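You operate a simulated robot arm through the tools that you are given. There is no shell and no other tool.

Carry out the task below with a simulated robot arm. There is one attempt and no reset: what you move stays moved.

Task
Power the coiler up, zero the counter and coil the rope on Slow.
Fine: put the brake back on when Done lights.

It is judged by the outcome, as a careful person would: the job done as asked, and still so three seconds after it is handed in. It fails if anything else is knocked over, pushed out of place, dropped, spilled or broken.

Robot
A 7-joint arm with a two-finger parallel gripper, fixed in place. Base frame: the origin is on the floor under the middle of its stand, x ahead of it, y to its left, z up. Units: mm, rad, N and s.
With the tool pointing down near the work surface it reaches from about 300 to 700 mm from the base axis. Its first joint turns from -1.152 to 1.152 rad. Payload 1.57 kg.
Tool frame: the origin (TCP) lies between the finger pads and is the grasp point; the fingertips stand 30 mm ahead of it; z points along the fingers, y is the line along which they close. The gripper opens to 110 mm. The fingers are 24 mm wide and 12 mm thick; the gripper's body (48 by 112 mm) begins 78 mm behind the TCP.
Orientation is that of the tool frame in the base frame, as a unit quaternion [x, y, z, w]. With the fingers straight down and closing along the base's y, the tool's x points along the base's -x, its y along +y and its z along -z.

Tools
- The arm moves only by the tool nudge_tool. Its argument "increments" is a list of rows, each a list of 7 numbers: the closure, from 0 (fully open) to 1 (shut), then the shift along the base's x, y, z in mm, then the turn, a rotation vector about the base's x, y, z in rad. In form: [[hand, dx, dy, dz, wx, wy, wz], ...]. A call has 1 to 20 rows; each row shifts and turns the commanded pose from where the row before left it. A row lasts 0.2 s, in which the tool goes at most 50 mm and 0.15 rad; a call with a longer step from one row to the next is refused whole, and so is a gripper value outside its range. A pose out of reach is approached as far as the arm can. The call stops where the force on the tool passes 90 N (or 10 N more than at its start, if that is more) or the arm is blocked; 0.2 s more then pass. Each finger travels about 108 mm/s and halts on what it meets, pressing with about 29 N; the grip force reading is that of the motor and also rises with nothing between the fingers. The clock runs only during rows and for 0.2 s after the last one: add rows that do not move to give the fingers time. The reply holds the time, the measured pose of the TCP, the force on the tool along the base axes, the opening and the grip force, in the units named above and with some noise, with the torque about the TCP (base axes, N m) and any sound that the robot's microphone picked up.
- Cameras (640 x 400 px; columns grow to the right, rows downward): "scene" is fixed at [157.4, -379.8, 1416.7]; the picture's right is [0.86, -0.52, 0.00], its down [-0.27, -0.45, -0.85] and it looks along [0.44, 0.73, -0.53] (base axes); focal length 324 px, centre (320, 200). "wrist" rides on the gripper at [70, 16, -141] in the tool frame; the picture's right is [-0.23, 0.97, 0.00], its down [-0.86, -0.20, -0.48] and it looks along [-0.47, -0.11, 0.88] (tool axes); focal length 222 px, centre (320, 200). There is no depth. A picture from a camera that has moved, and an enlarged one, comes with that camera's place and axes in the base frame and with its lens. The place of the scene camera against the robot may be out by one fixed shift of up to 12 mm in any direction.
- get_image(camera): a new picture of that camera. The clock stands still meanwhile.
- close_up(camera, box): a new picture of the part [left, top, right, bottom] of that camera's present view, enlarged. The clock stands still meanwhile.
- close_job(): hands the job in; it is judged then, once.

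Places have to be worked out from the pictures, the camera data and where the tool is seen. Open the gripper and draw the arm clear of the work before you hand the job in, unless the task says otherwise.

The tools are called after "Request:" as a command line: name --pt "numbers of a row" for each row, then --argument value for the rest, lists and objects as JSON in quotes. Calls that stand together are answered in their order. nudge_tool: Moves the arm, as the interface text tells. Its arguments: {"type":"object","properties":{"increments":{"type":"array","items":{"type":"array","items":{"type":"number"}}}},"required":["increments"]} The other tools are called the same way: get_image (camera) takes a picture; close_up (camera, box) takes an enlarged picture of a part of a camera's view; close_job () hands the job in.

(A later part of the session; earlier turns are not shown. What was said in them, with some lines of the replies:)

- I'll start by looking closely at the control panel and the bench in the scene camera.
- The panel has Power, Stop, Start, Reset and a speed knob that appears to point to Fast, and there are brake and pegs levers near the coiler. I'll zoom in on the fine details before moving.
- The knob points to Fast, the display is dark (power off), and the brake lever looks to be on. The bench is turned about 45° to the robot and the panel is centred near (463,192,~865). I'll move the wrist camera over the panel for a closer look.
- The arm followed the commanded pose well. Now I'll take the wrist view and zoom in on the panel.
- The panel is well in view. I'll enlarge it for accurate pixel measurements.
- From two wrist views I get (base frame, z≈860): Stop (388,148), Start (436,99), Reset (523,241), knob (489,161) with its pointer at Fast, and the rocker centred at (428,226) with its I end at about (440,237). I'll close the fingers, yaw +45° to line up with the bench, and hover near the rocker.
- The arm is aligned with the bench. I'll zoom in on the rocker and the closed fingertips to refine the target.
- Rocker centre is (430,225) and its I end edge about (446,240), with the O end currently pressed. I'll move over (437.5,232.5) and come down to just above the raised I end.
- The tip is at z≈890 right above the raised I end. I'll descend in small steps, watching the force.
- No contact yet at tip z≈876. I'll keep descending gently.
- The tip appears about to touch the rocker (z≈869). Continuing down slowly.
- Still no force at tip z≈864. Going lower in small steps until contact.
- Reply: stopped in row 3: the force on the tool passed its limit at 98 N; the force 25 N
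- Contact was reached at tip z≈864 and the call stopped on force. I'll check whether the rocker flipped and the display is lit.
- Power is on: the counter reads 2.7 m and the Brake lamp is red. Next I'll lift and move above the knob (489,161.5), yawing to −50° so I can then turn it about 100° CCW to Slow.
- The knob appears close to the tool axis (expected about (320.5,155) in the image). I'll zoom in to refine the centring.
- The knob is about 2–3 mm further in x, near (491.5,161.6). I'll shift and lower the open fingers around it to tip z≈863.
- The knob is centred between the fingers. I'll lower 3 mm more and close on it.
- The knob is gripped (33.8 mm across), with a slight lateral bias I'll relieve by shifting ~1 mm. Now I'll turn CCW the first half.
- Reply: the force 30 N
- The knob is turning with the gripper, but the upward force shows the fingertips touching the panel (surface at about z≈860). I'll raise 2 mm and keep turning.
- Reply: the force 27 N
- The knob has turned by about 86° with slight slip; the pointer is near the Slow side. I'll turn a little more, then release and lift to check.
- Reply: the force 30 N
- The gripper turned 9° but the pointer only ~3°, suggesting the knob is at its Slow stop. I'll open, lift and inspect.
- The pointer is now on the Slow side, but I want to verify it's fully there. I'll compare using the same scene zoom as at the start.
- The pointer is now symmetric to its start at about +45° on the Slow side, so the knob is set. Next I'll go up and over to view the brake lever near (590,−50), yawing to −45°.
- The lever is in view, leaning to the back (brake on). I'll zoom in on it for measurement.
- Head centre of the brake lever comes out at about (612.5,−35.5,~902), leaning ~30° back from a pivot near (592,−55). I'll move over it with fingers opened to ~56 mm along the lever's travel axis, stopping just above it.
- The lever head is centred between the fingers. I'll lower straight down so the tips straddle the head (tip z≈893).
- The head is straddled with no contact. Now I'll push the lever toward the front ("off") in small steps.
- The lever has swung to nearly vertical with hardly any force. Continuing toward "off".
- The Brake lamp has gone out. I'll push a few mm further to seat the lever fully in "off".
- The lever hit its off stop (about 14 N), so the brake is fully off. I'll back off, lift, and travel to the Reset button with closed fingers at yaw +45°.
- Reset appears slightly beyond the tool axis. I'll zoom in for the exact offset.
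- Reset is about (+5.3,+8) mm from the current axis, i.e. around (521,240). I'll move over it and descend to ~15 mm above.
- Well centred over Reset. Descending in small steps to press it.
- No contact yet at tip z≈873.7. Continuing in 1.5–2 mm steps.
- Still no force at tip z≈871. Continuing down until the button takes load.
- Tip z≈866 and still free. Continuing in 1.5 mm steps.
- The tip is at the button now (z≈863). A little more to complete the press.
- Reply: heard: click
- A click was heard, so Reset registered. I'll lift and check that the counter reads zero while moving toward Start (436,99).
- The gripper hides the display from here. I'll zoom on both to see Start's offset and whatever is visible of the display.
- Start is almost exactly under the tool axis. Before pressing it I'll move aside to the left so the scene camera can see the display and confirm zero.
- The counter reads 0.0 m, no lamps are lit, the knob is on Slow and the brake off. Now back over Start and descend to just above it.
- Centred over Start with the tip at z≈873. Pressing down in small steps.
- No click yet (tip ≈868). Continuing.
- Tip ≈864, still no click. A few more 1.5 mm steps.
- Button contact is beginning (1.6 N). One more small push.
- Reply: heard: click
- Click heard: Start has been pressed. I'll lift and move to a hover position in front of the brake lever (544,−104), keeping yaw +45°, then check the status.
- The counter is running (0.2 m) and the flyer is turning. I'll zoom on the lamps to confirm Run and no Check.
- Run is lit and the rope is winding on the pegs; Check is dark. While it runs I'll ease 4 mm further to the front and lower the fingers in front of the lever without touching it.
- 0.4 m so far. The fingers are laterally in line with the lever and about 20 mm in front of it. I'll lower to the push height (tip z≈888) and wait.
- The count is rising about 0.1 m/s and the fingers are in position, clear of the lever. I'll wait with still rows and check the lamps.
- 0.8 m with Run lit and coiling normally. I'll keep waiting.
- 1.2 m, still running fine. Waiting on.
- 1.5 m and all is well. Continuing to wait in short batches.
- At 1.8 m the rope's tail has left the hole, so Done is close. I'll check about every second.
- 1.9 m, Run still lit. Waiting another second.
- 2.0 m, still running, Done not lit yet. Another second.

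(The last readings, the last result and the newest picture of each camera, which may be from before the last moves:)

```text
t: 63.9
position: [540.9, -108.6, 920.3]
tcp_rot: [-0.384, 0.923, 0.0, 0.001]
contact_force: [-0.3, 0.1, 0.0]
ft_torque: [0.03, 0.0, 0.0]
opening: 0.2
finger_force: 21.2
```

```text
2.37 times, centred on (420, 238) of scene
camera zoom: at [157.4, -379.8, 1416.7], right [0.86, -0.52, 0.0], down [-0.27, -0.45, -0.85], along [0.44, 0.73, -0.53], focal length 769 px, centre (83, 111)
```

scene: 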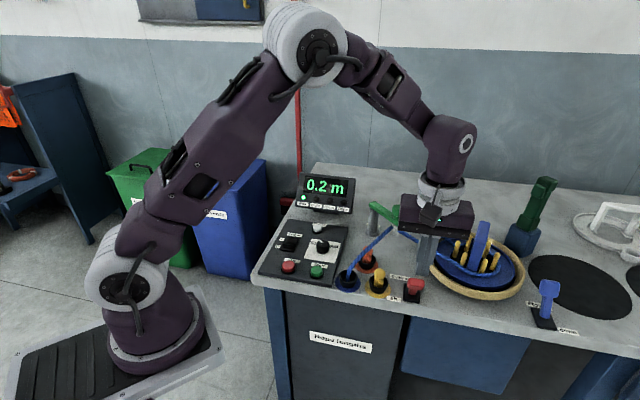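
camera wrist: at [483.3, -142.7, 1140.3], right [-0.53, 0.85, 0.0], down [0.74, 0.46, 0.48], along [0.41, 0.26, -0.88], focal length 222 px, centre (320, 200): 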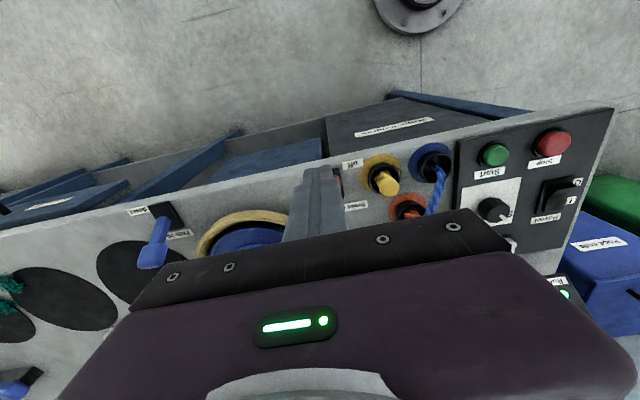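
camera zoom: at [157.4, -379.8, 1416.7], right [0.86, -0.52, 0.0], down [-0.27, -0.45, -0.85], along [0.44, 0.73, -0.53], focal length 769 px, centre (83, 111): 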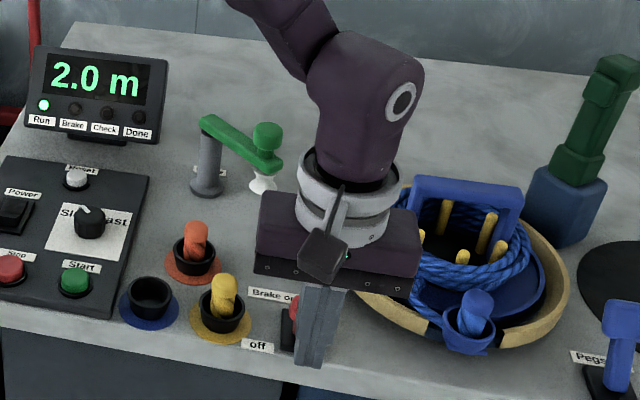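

Counter holds at 2.0 m with the flyer near its home gap, and Run is still lit. One more second.

Request:
nudge_tool --pt "1 0 0 0 0 0 0" --pt "1 0 0 0 0 0 0" --pt "1 0 0 0 0 0 0" --pt "1 0 0 0 0 0 0"

Request:
close_up --camera "scene" --box '[285, 165, 555, 310]'

```text
t: 64.9
position: [541.8, -108.8, 920.0]
tcp_rot: [-0.384, 0.923, 0.0, 0.003]
contact_force: [-0.5, 0.2, -0.1]
ft_torque: [-0.02, -0.03, 0.0]
opening: 0.0
finger_force: 21.1
```

```text
2.37 times, centred on (420, 238) of scene
camera zoom: at [157.4, -379.8, 1416.7], right [0.86, -0.52, 0.0], down [-0.27, -0.45, -0.85], along [0.44, 0.73, -0.53], focal length 769 px, centre (83, 111)
```

zoom: 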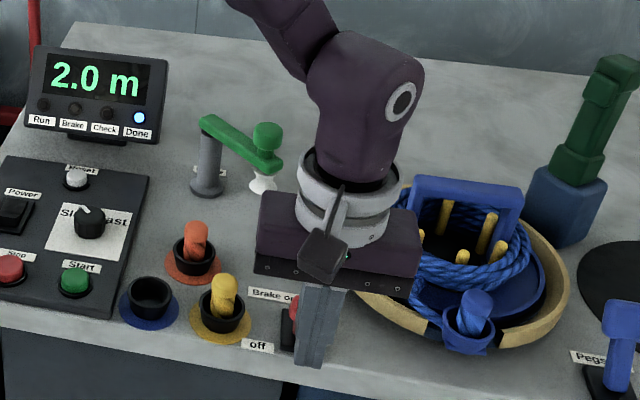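

Done is lit and Run is out. Now I'll push the brake lever back toward "on".

Request:
nudge_tool --pt "1 5.66 5.66 0 0 0 0" --pt "1 5.66 5.66 0 0 0 0" --pt "1 5.66 5.66 0 0 0 0" --pt "1 5.66 5.66 0 0 0 0" --pt "1 5.66 5.66 0 0 0 0" --pt "1 5.66 5.66 0 0 0 0" --pt "1 5.66 5.66 0 0 0 0" --pt "1 0 0 0 0 0 0"

Request:
close_up --camera "scene" --box '[285, 165, 485, 310]'

Request:
get_image --camera "wrist"

```text
t: 66.7
position: [578.2, -69.2, 920.7]
tcp_rot: [-0.383, 0.924, -0.001, 0.001]
contact_force: [-14.4, -6.1, 29.3]
ft_torque: [-0.04, 0.67, -0.03]
opening: 0.0
finger_force: 21.4
```

```text
2.76 times, centred on (385, 238) of scene
camera zoom: at [156.4, -379.9, 1416.7], right [0.86, -0.52, 0.0], down [-0.27, -0.45, -0.85], along [0.44, 0.73, -0.53], focal length 895 px, centre (141, 97)
```

zoom: 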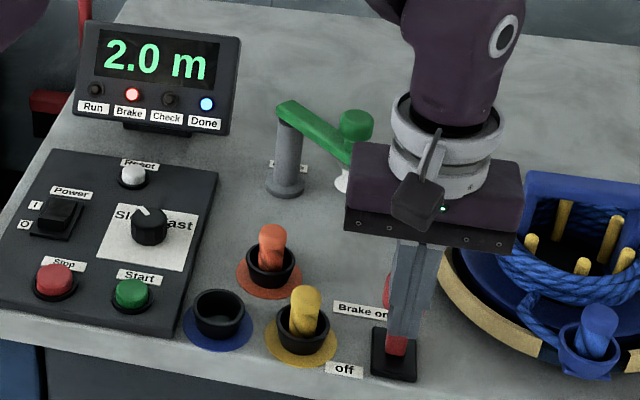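

```text
taken
camera wrist: at [517.4, -107.7, 1060.5], right [-0.53, 0.85, 0.0], down [0.74, 0.46, 0.48], along [0.41, 0.25, -0.88], focal length 222 px, centre (320, 200)
```

wrist: 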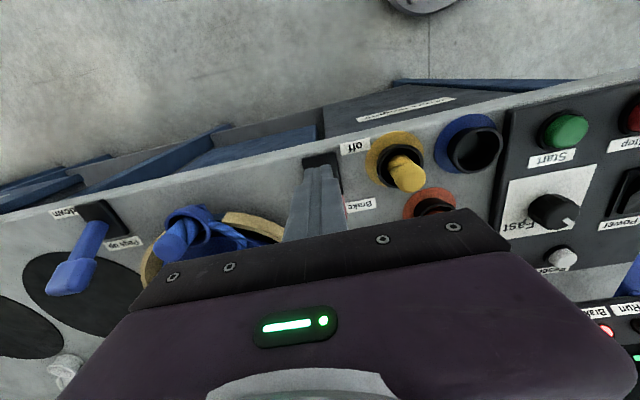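

The Brake lamp is lit again, with Done still on. There is some upward force at the tip, so I'll look closely at the lever before pushing any further.

Request:
close_up --camera "wrist" --box '[270, 130, 390, 230]'

Request:
close_up --camera "scene" --box '[395, 240, 455, 310]'

```text
4.00 times, centred on (330, 180) of wrist
camera zoom: at [517.4, -107.7, 1060.5], right [-0.53, 0.85, 0.0], down [0.74, 0.46, 0.48], along [0.41, 0.25, -0.88], focal length 888 px, centre (280, 280)
```

zoom: 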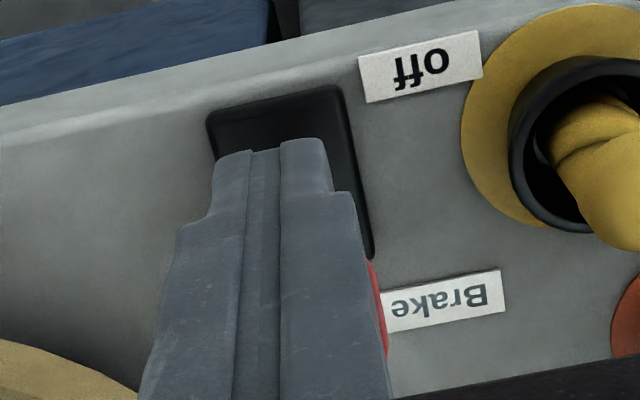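

```text
5.71 times, centred on (425, 275) of scene
camera zoom: at [156.4, -379.9, 1416.7], right [0.86, -0.52, 0.0], down [-0.27, -0.45, -0.85], along [0.44, 0.73, -0.53], focal length 1853 px, centre (-280, -229)
```

zoom: 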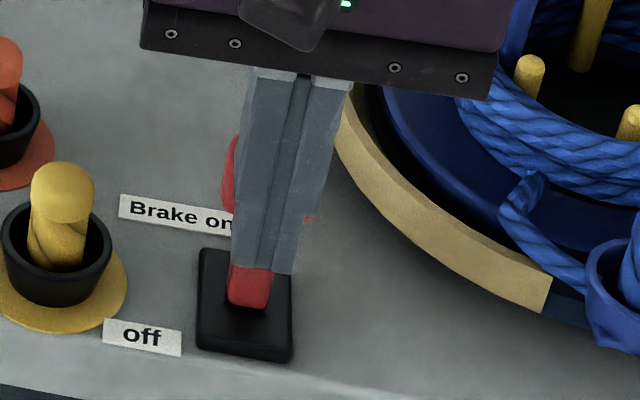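

The lever has passed its midpoint but may not be at its stop, and the fingertips seem to be pressing on something. I'll back off 25 mm to the front and look at the lever unobstructed.

Request:
nudge_tool --pt "1 -3 -3 0 0 0 0" --pt "1 -6 -6 0 0 0 0" --pt "1 -9 -9 0 0 0 0" --pt "1 -9 -9 20 0 0 0" --pt "1 0 0 0 0 0 0"

Request:
close_up --camera "scene" --box '[285, 165, 485, 310]'

Request:
close_up --camera "scene" --box '[395, 240, 455, 310]'

Request:
close_up --camera "wrist" --box '[250, 130, 410, 230]'

```text
t: 67.9
position: [552.6, -96.1, 938.7]
tcp_rot: [-0.383, 0.924, 0.001, 0.002]
contact_force: [-0.3, -0.1, 0.1]
ft_torque: [0.01, -0.01, -0.01]
opening: 0.0
finger_force: 22.1
```

```text
2.76 times, centred on (385, 238) of scene
camera zoom: at [157.4, -379.8, 1416.7], right [0.86, -0.52, 0.0], down [-0.27, -0.45, -0.85], along [0.44, 0.73, -0.53], focal length 895 px, centre (141, 97)
```

zoom: 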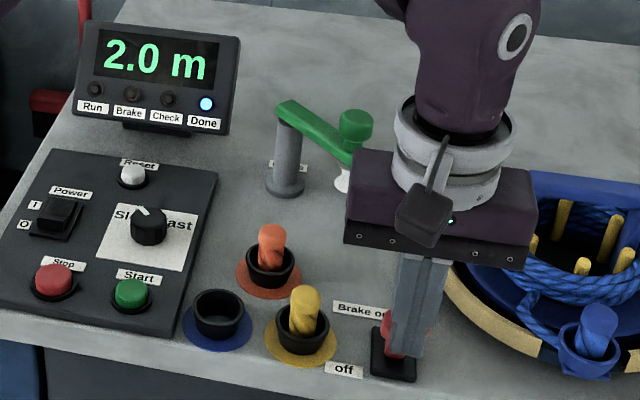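

```text
5.71 times, centred on (425, 275) of scene
camera zoom: at [157.4, -379.8, 1416.7], right [0.86, -0.52, 0.0], down [-0.27, -0.45, -0.85], along [0.44, 0.73, -0.53], focal length 1853 px, centre (-280, -229)
```

zoom: 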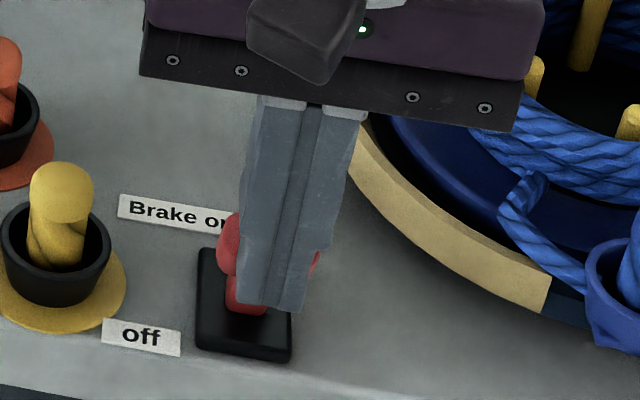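

```text
4.00 times, centred on (330, 180) of wrist
camera zoom: at [491.7, -133.5, 1079.5], right [-0.53, 0.85, 0.0], down [0.74, 0.46, 0.48], along [0.41, 0.26, -0.88], focal length 888 px, centre (280, 280)
```

zoom: 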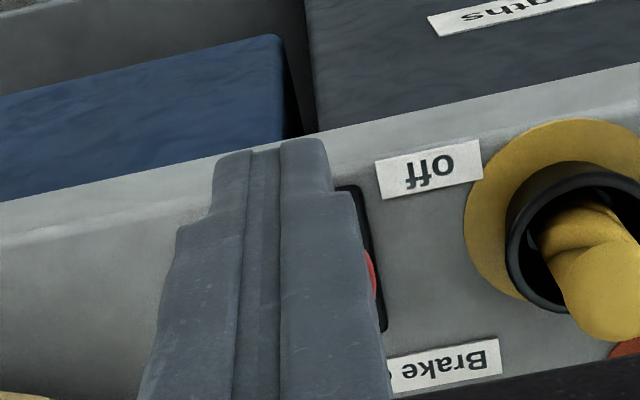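

The lever sprang back to off since it hadn't quite passed over centre (lamp out again). I'll back off a bit, lower, and push again along a slight arc following the lever head, going well past the midpoint this time.

Request:
nudge_tool --pt "1 -6 -6 0 0 0 0" --pt "1 0 0 -15.5 0 0 0" --pt "1 4.95 4.95 0 0 0 0" --pt "1 4.95 4.95 2 0 0 0" --pt "1 4.95 4.95 3 0 0 0" --pt "1 4.95 4.95 2 0 0 0" --pt "1 4.95 4.95 2 0 0 0" --pt "1 4.95 4.95 1 0 0 0" --pt "1 4.95 4.95 0 0 0 0" --pt "1 4.95 4.95 -3 0 0 0" --pt "1 4.2 4.2 -3 0 0 0" --pt "1 0 0 0 0 0 0"

Request:
close_up --camera "scene" --box '[285, 165, 485, 310]'

Request:
close_up --camera "scene" --box '[395, 240, 455, 310]'

```text
t: 70.5
position: [591.3, -57.2, 926.5]
tcp_rot: [-0.383, 0.924, -0.001, 0.001]
contact_force: [-0.4, -0.3, 0.3]
ft_torque: [0.0, -0.01, 0.01]
opening: 0.0
finger_force: 21.3
```

```text
2.76 times, centred on (385, 238) of scene
camera zoom: at [157.4, -379.8, 1416.7], right [0.86, -0.52, 0.0], down [-0.27, -0.45, -0.85], along [0.44, 0.73, -0.53], focal length 895 px, centre (141, 97)
```

zoom: 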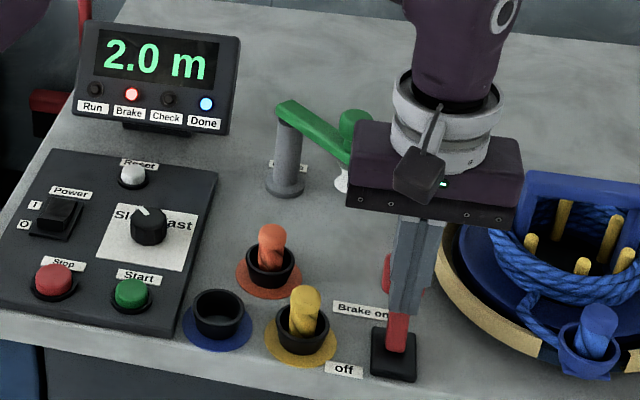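

```text
5.71 times, centred on (425, 275) of scene
camera zoom: at [157.4, -379.8, 1416.7], right [0.86, -0.52, 0.0], down [-0.27, -0.45, -0.85], along [0.44, 0.73, -0.53], focal length 1853 px, centre (-280, -229)
```

zoom: 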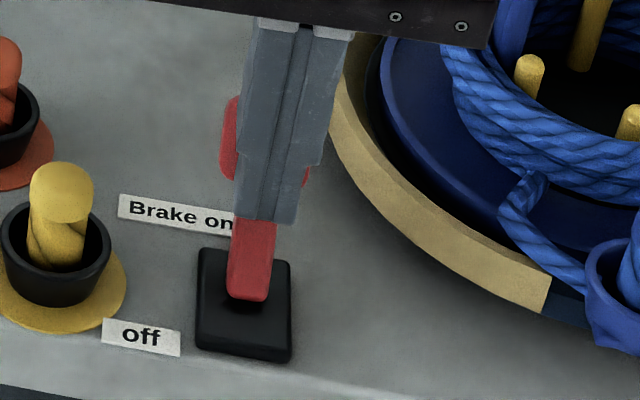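

The lever is back at its original "on" position, the Brake lamp is lit and there's zero contact force. I'll retreat to the front, lift and verify.

Request:
nudge_tool --pt "1 -6 -6 0 0 0 0" --pt "1 -8 -8 0 0 0 0" --pt "1 -4 -4 20 0 0 0" --pt "1 0 0 40 0 0 0" --pt "1 0 0 45 0 0 0" --pt "1 -10 0 40 0 0 0" --pt "1 0 0 0 0 0 0"

Request:
get_image --camera "scene"

Request:
close_up --camera "scene" --box '[285, 165, 485, 310]'

```text
t: 72.1
position: [563.8, -73.7, 1074.1]
tcp_rot: [-0.384, 0.923, 0.0, 0.002]
contact_force: [0.3, 0.4, 0.4]
ft_torque: [0.02, -0.01, -0.01]
opening: 0.0
finger_force: 21.3
```

```text
taken
```

scene: 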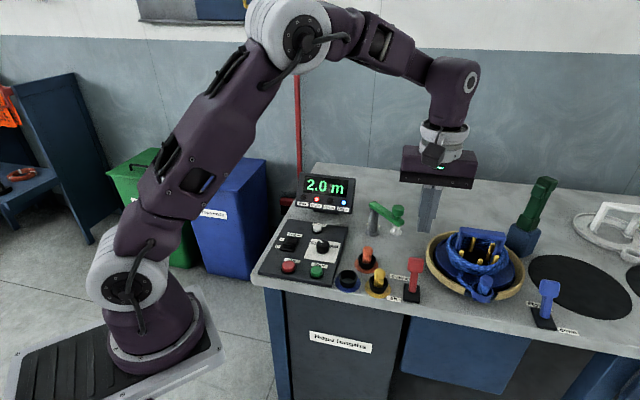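

```text
2.76 times, centred on (385, 238) of scene
camera zoom: at [157.4, -379.8, 1416.7], right [0.86, -0.52, 0.0], down [-0.27, -0.45, -0.85], along [0.44, 0.73, -0.53], focal length 895 px, centre (141, 97)
```

zoom: 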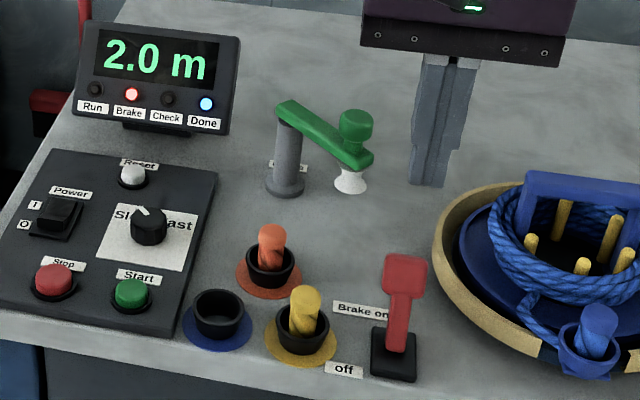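

Brake lever is firmly on, Brake and Done lamps lit, counter 2.0 m, knob on Slow. I'll draw the arm back to its starting area and open the gripper.

Request:
nudge_tool --pt "1 -26 25 12 0 0 0" --pt "1 -26 25 12 0 0 0" --pt "1 -26 25 12 0 0 0" --pt "1 -26 25 12 0 0 0" --pt "0.8 -26 25 12 0 0 -0.1" --pt "0.6 -26 25 12 0 0 -0.1" --pt "0.4 -26 25 12 0 0 -0.1" --pt "0.2 -26 25 12 0 0 -0.1" --pt "0 -26 25 6 0 0 -0.1" --pt "0 -20 20 0 0 0 -0.1" --pt "0 0 0 0 0 0 0" --pt "0 0 0 0 0 0 0" --pt "0 0 0 0 0 0 0"

Request:
get_image --camera "scene"

Request:
close_up --camera "scene" --box '[285, 165, 565, 330]'

```text
t: 74.9
position: [309.4, 169.7, 1174.4]
tcp_rot: [-0.093, 0.996, -0.001, 0.001]
contact_force: [0.2, -0.2, -0.5]
ft_torque: [-0.03, 0.02, 0.0]
opening: 109.9
finger_force: 0.1
```

```text
taken
```

scene: 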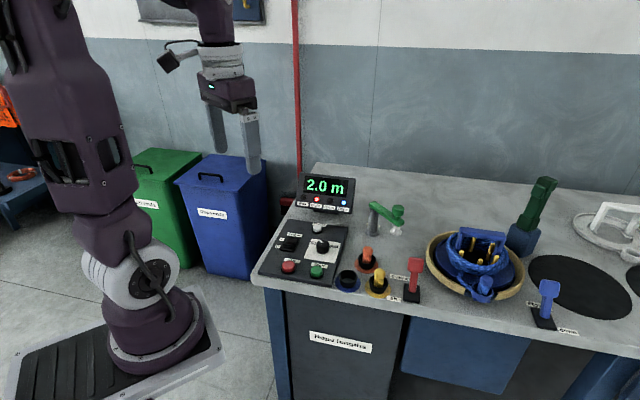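

```text
2.29 times, centred on (425, 248) of scene
camera zoom: at [157.4, -379.8, 1416.7], right [0.86, -0.52, 0.0], down [-0.27, -0.45, -0.85], along [0.44, 0.73, -0.53], focal length 741 px, centre (80, 91)
```

zoom: 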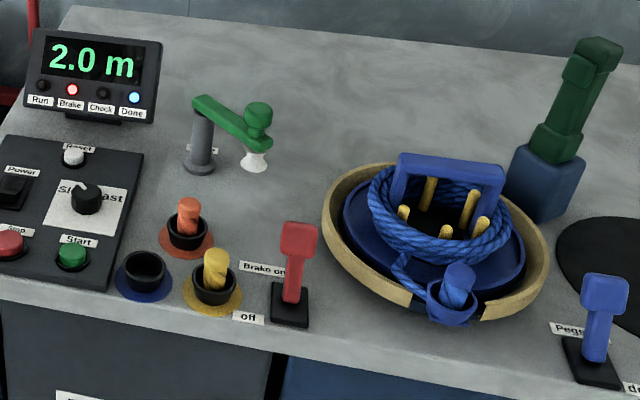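

The picture confirms the result: the rope is coiled (2.0 m), Done and Brake are lit, the brake lever is on, the knob is on Slow and power is on. The gripper is open, the arm is clear and nothing else has moved, so I'm handing the job in.

Request:
close_job

```text
The job is handed in.
```

The coiler is powered up, the counter was zeroed before starting, and the rope is coiled on Slow. The display stopped at 2.0 m with Done lit. The brake is back on, and its lamp is lit.

- **Brake:** The first push after Done lit didn't carry the lever past its midpoint. It sprang back to off, and a second push a few seconds later put it fully on.
- **Panel:** I turned the speed knob from Fast to Slow and left it there. The counter showed 2.7 m at power-up and 0.0 m after Reset. The Check lamp was off every time I looked.

I saw nothing knocked over or moved out of place. The gripper is open and the arm is clear of the bench, and the job has been handed in.
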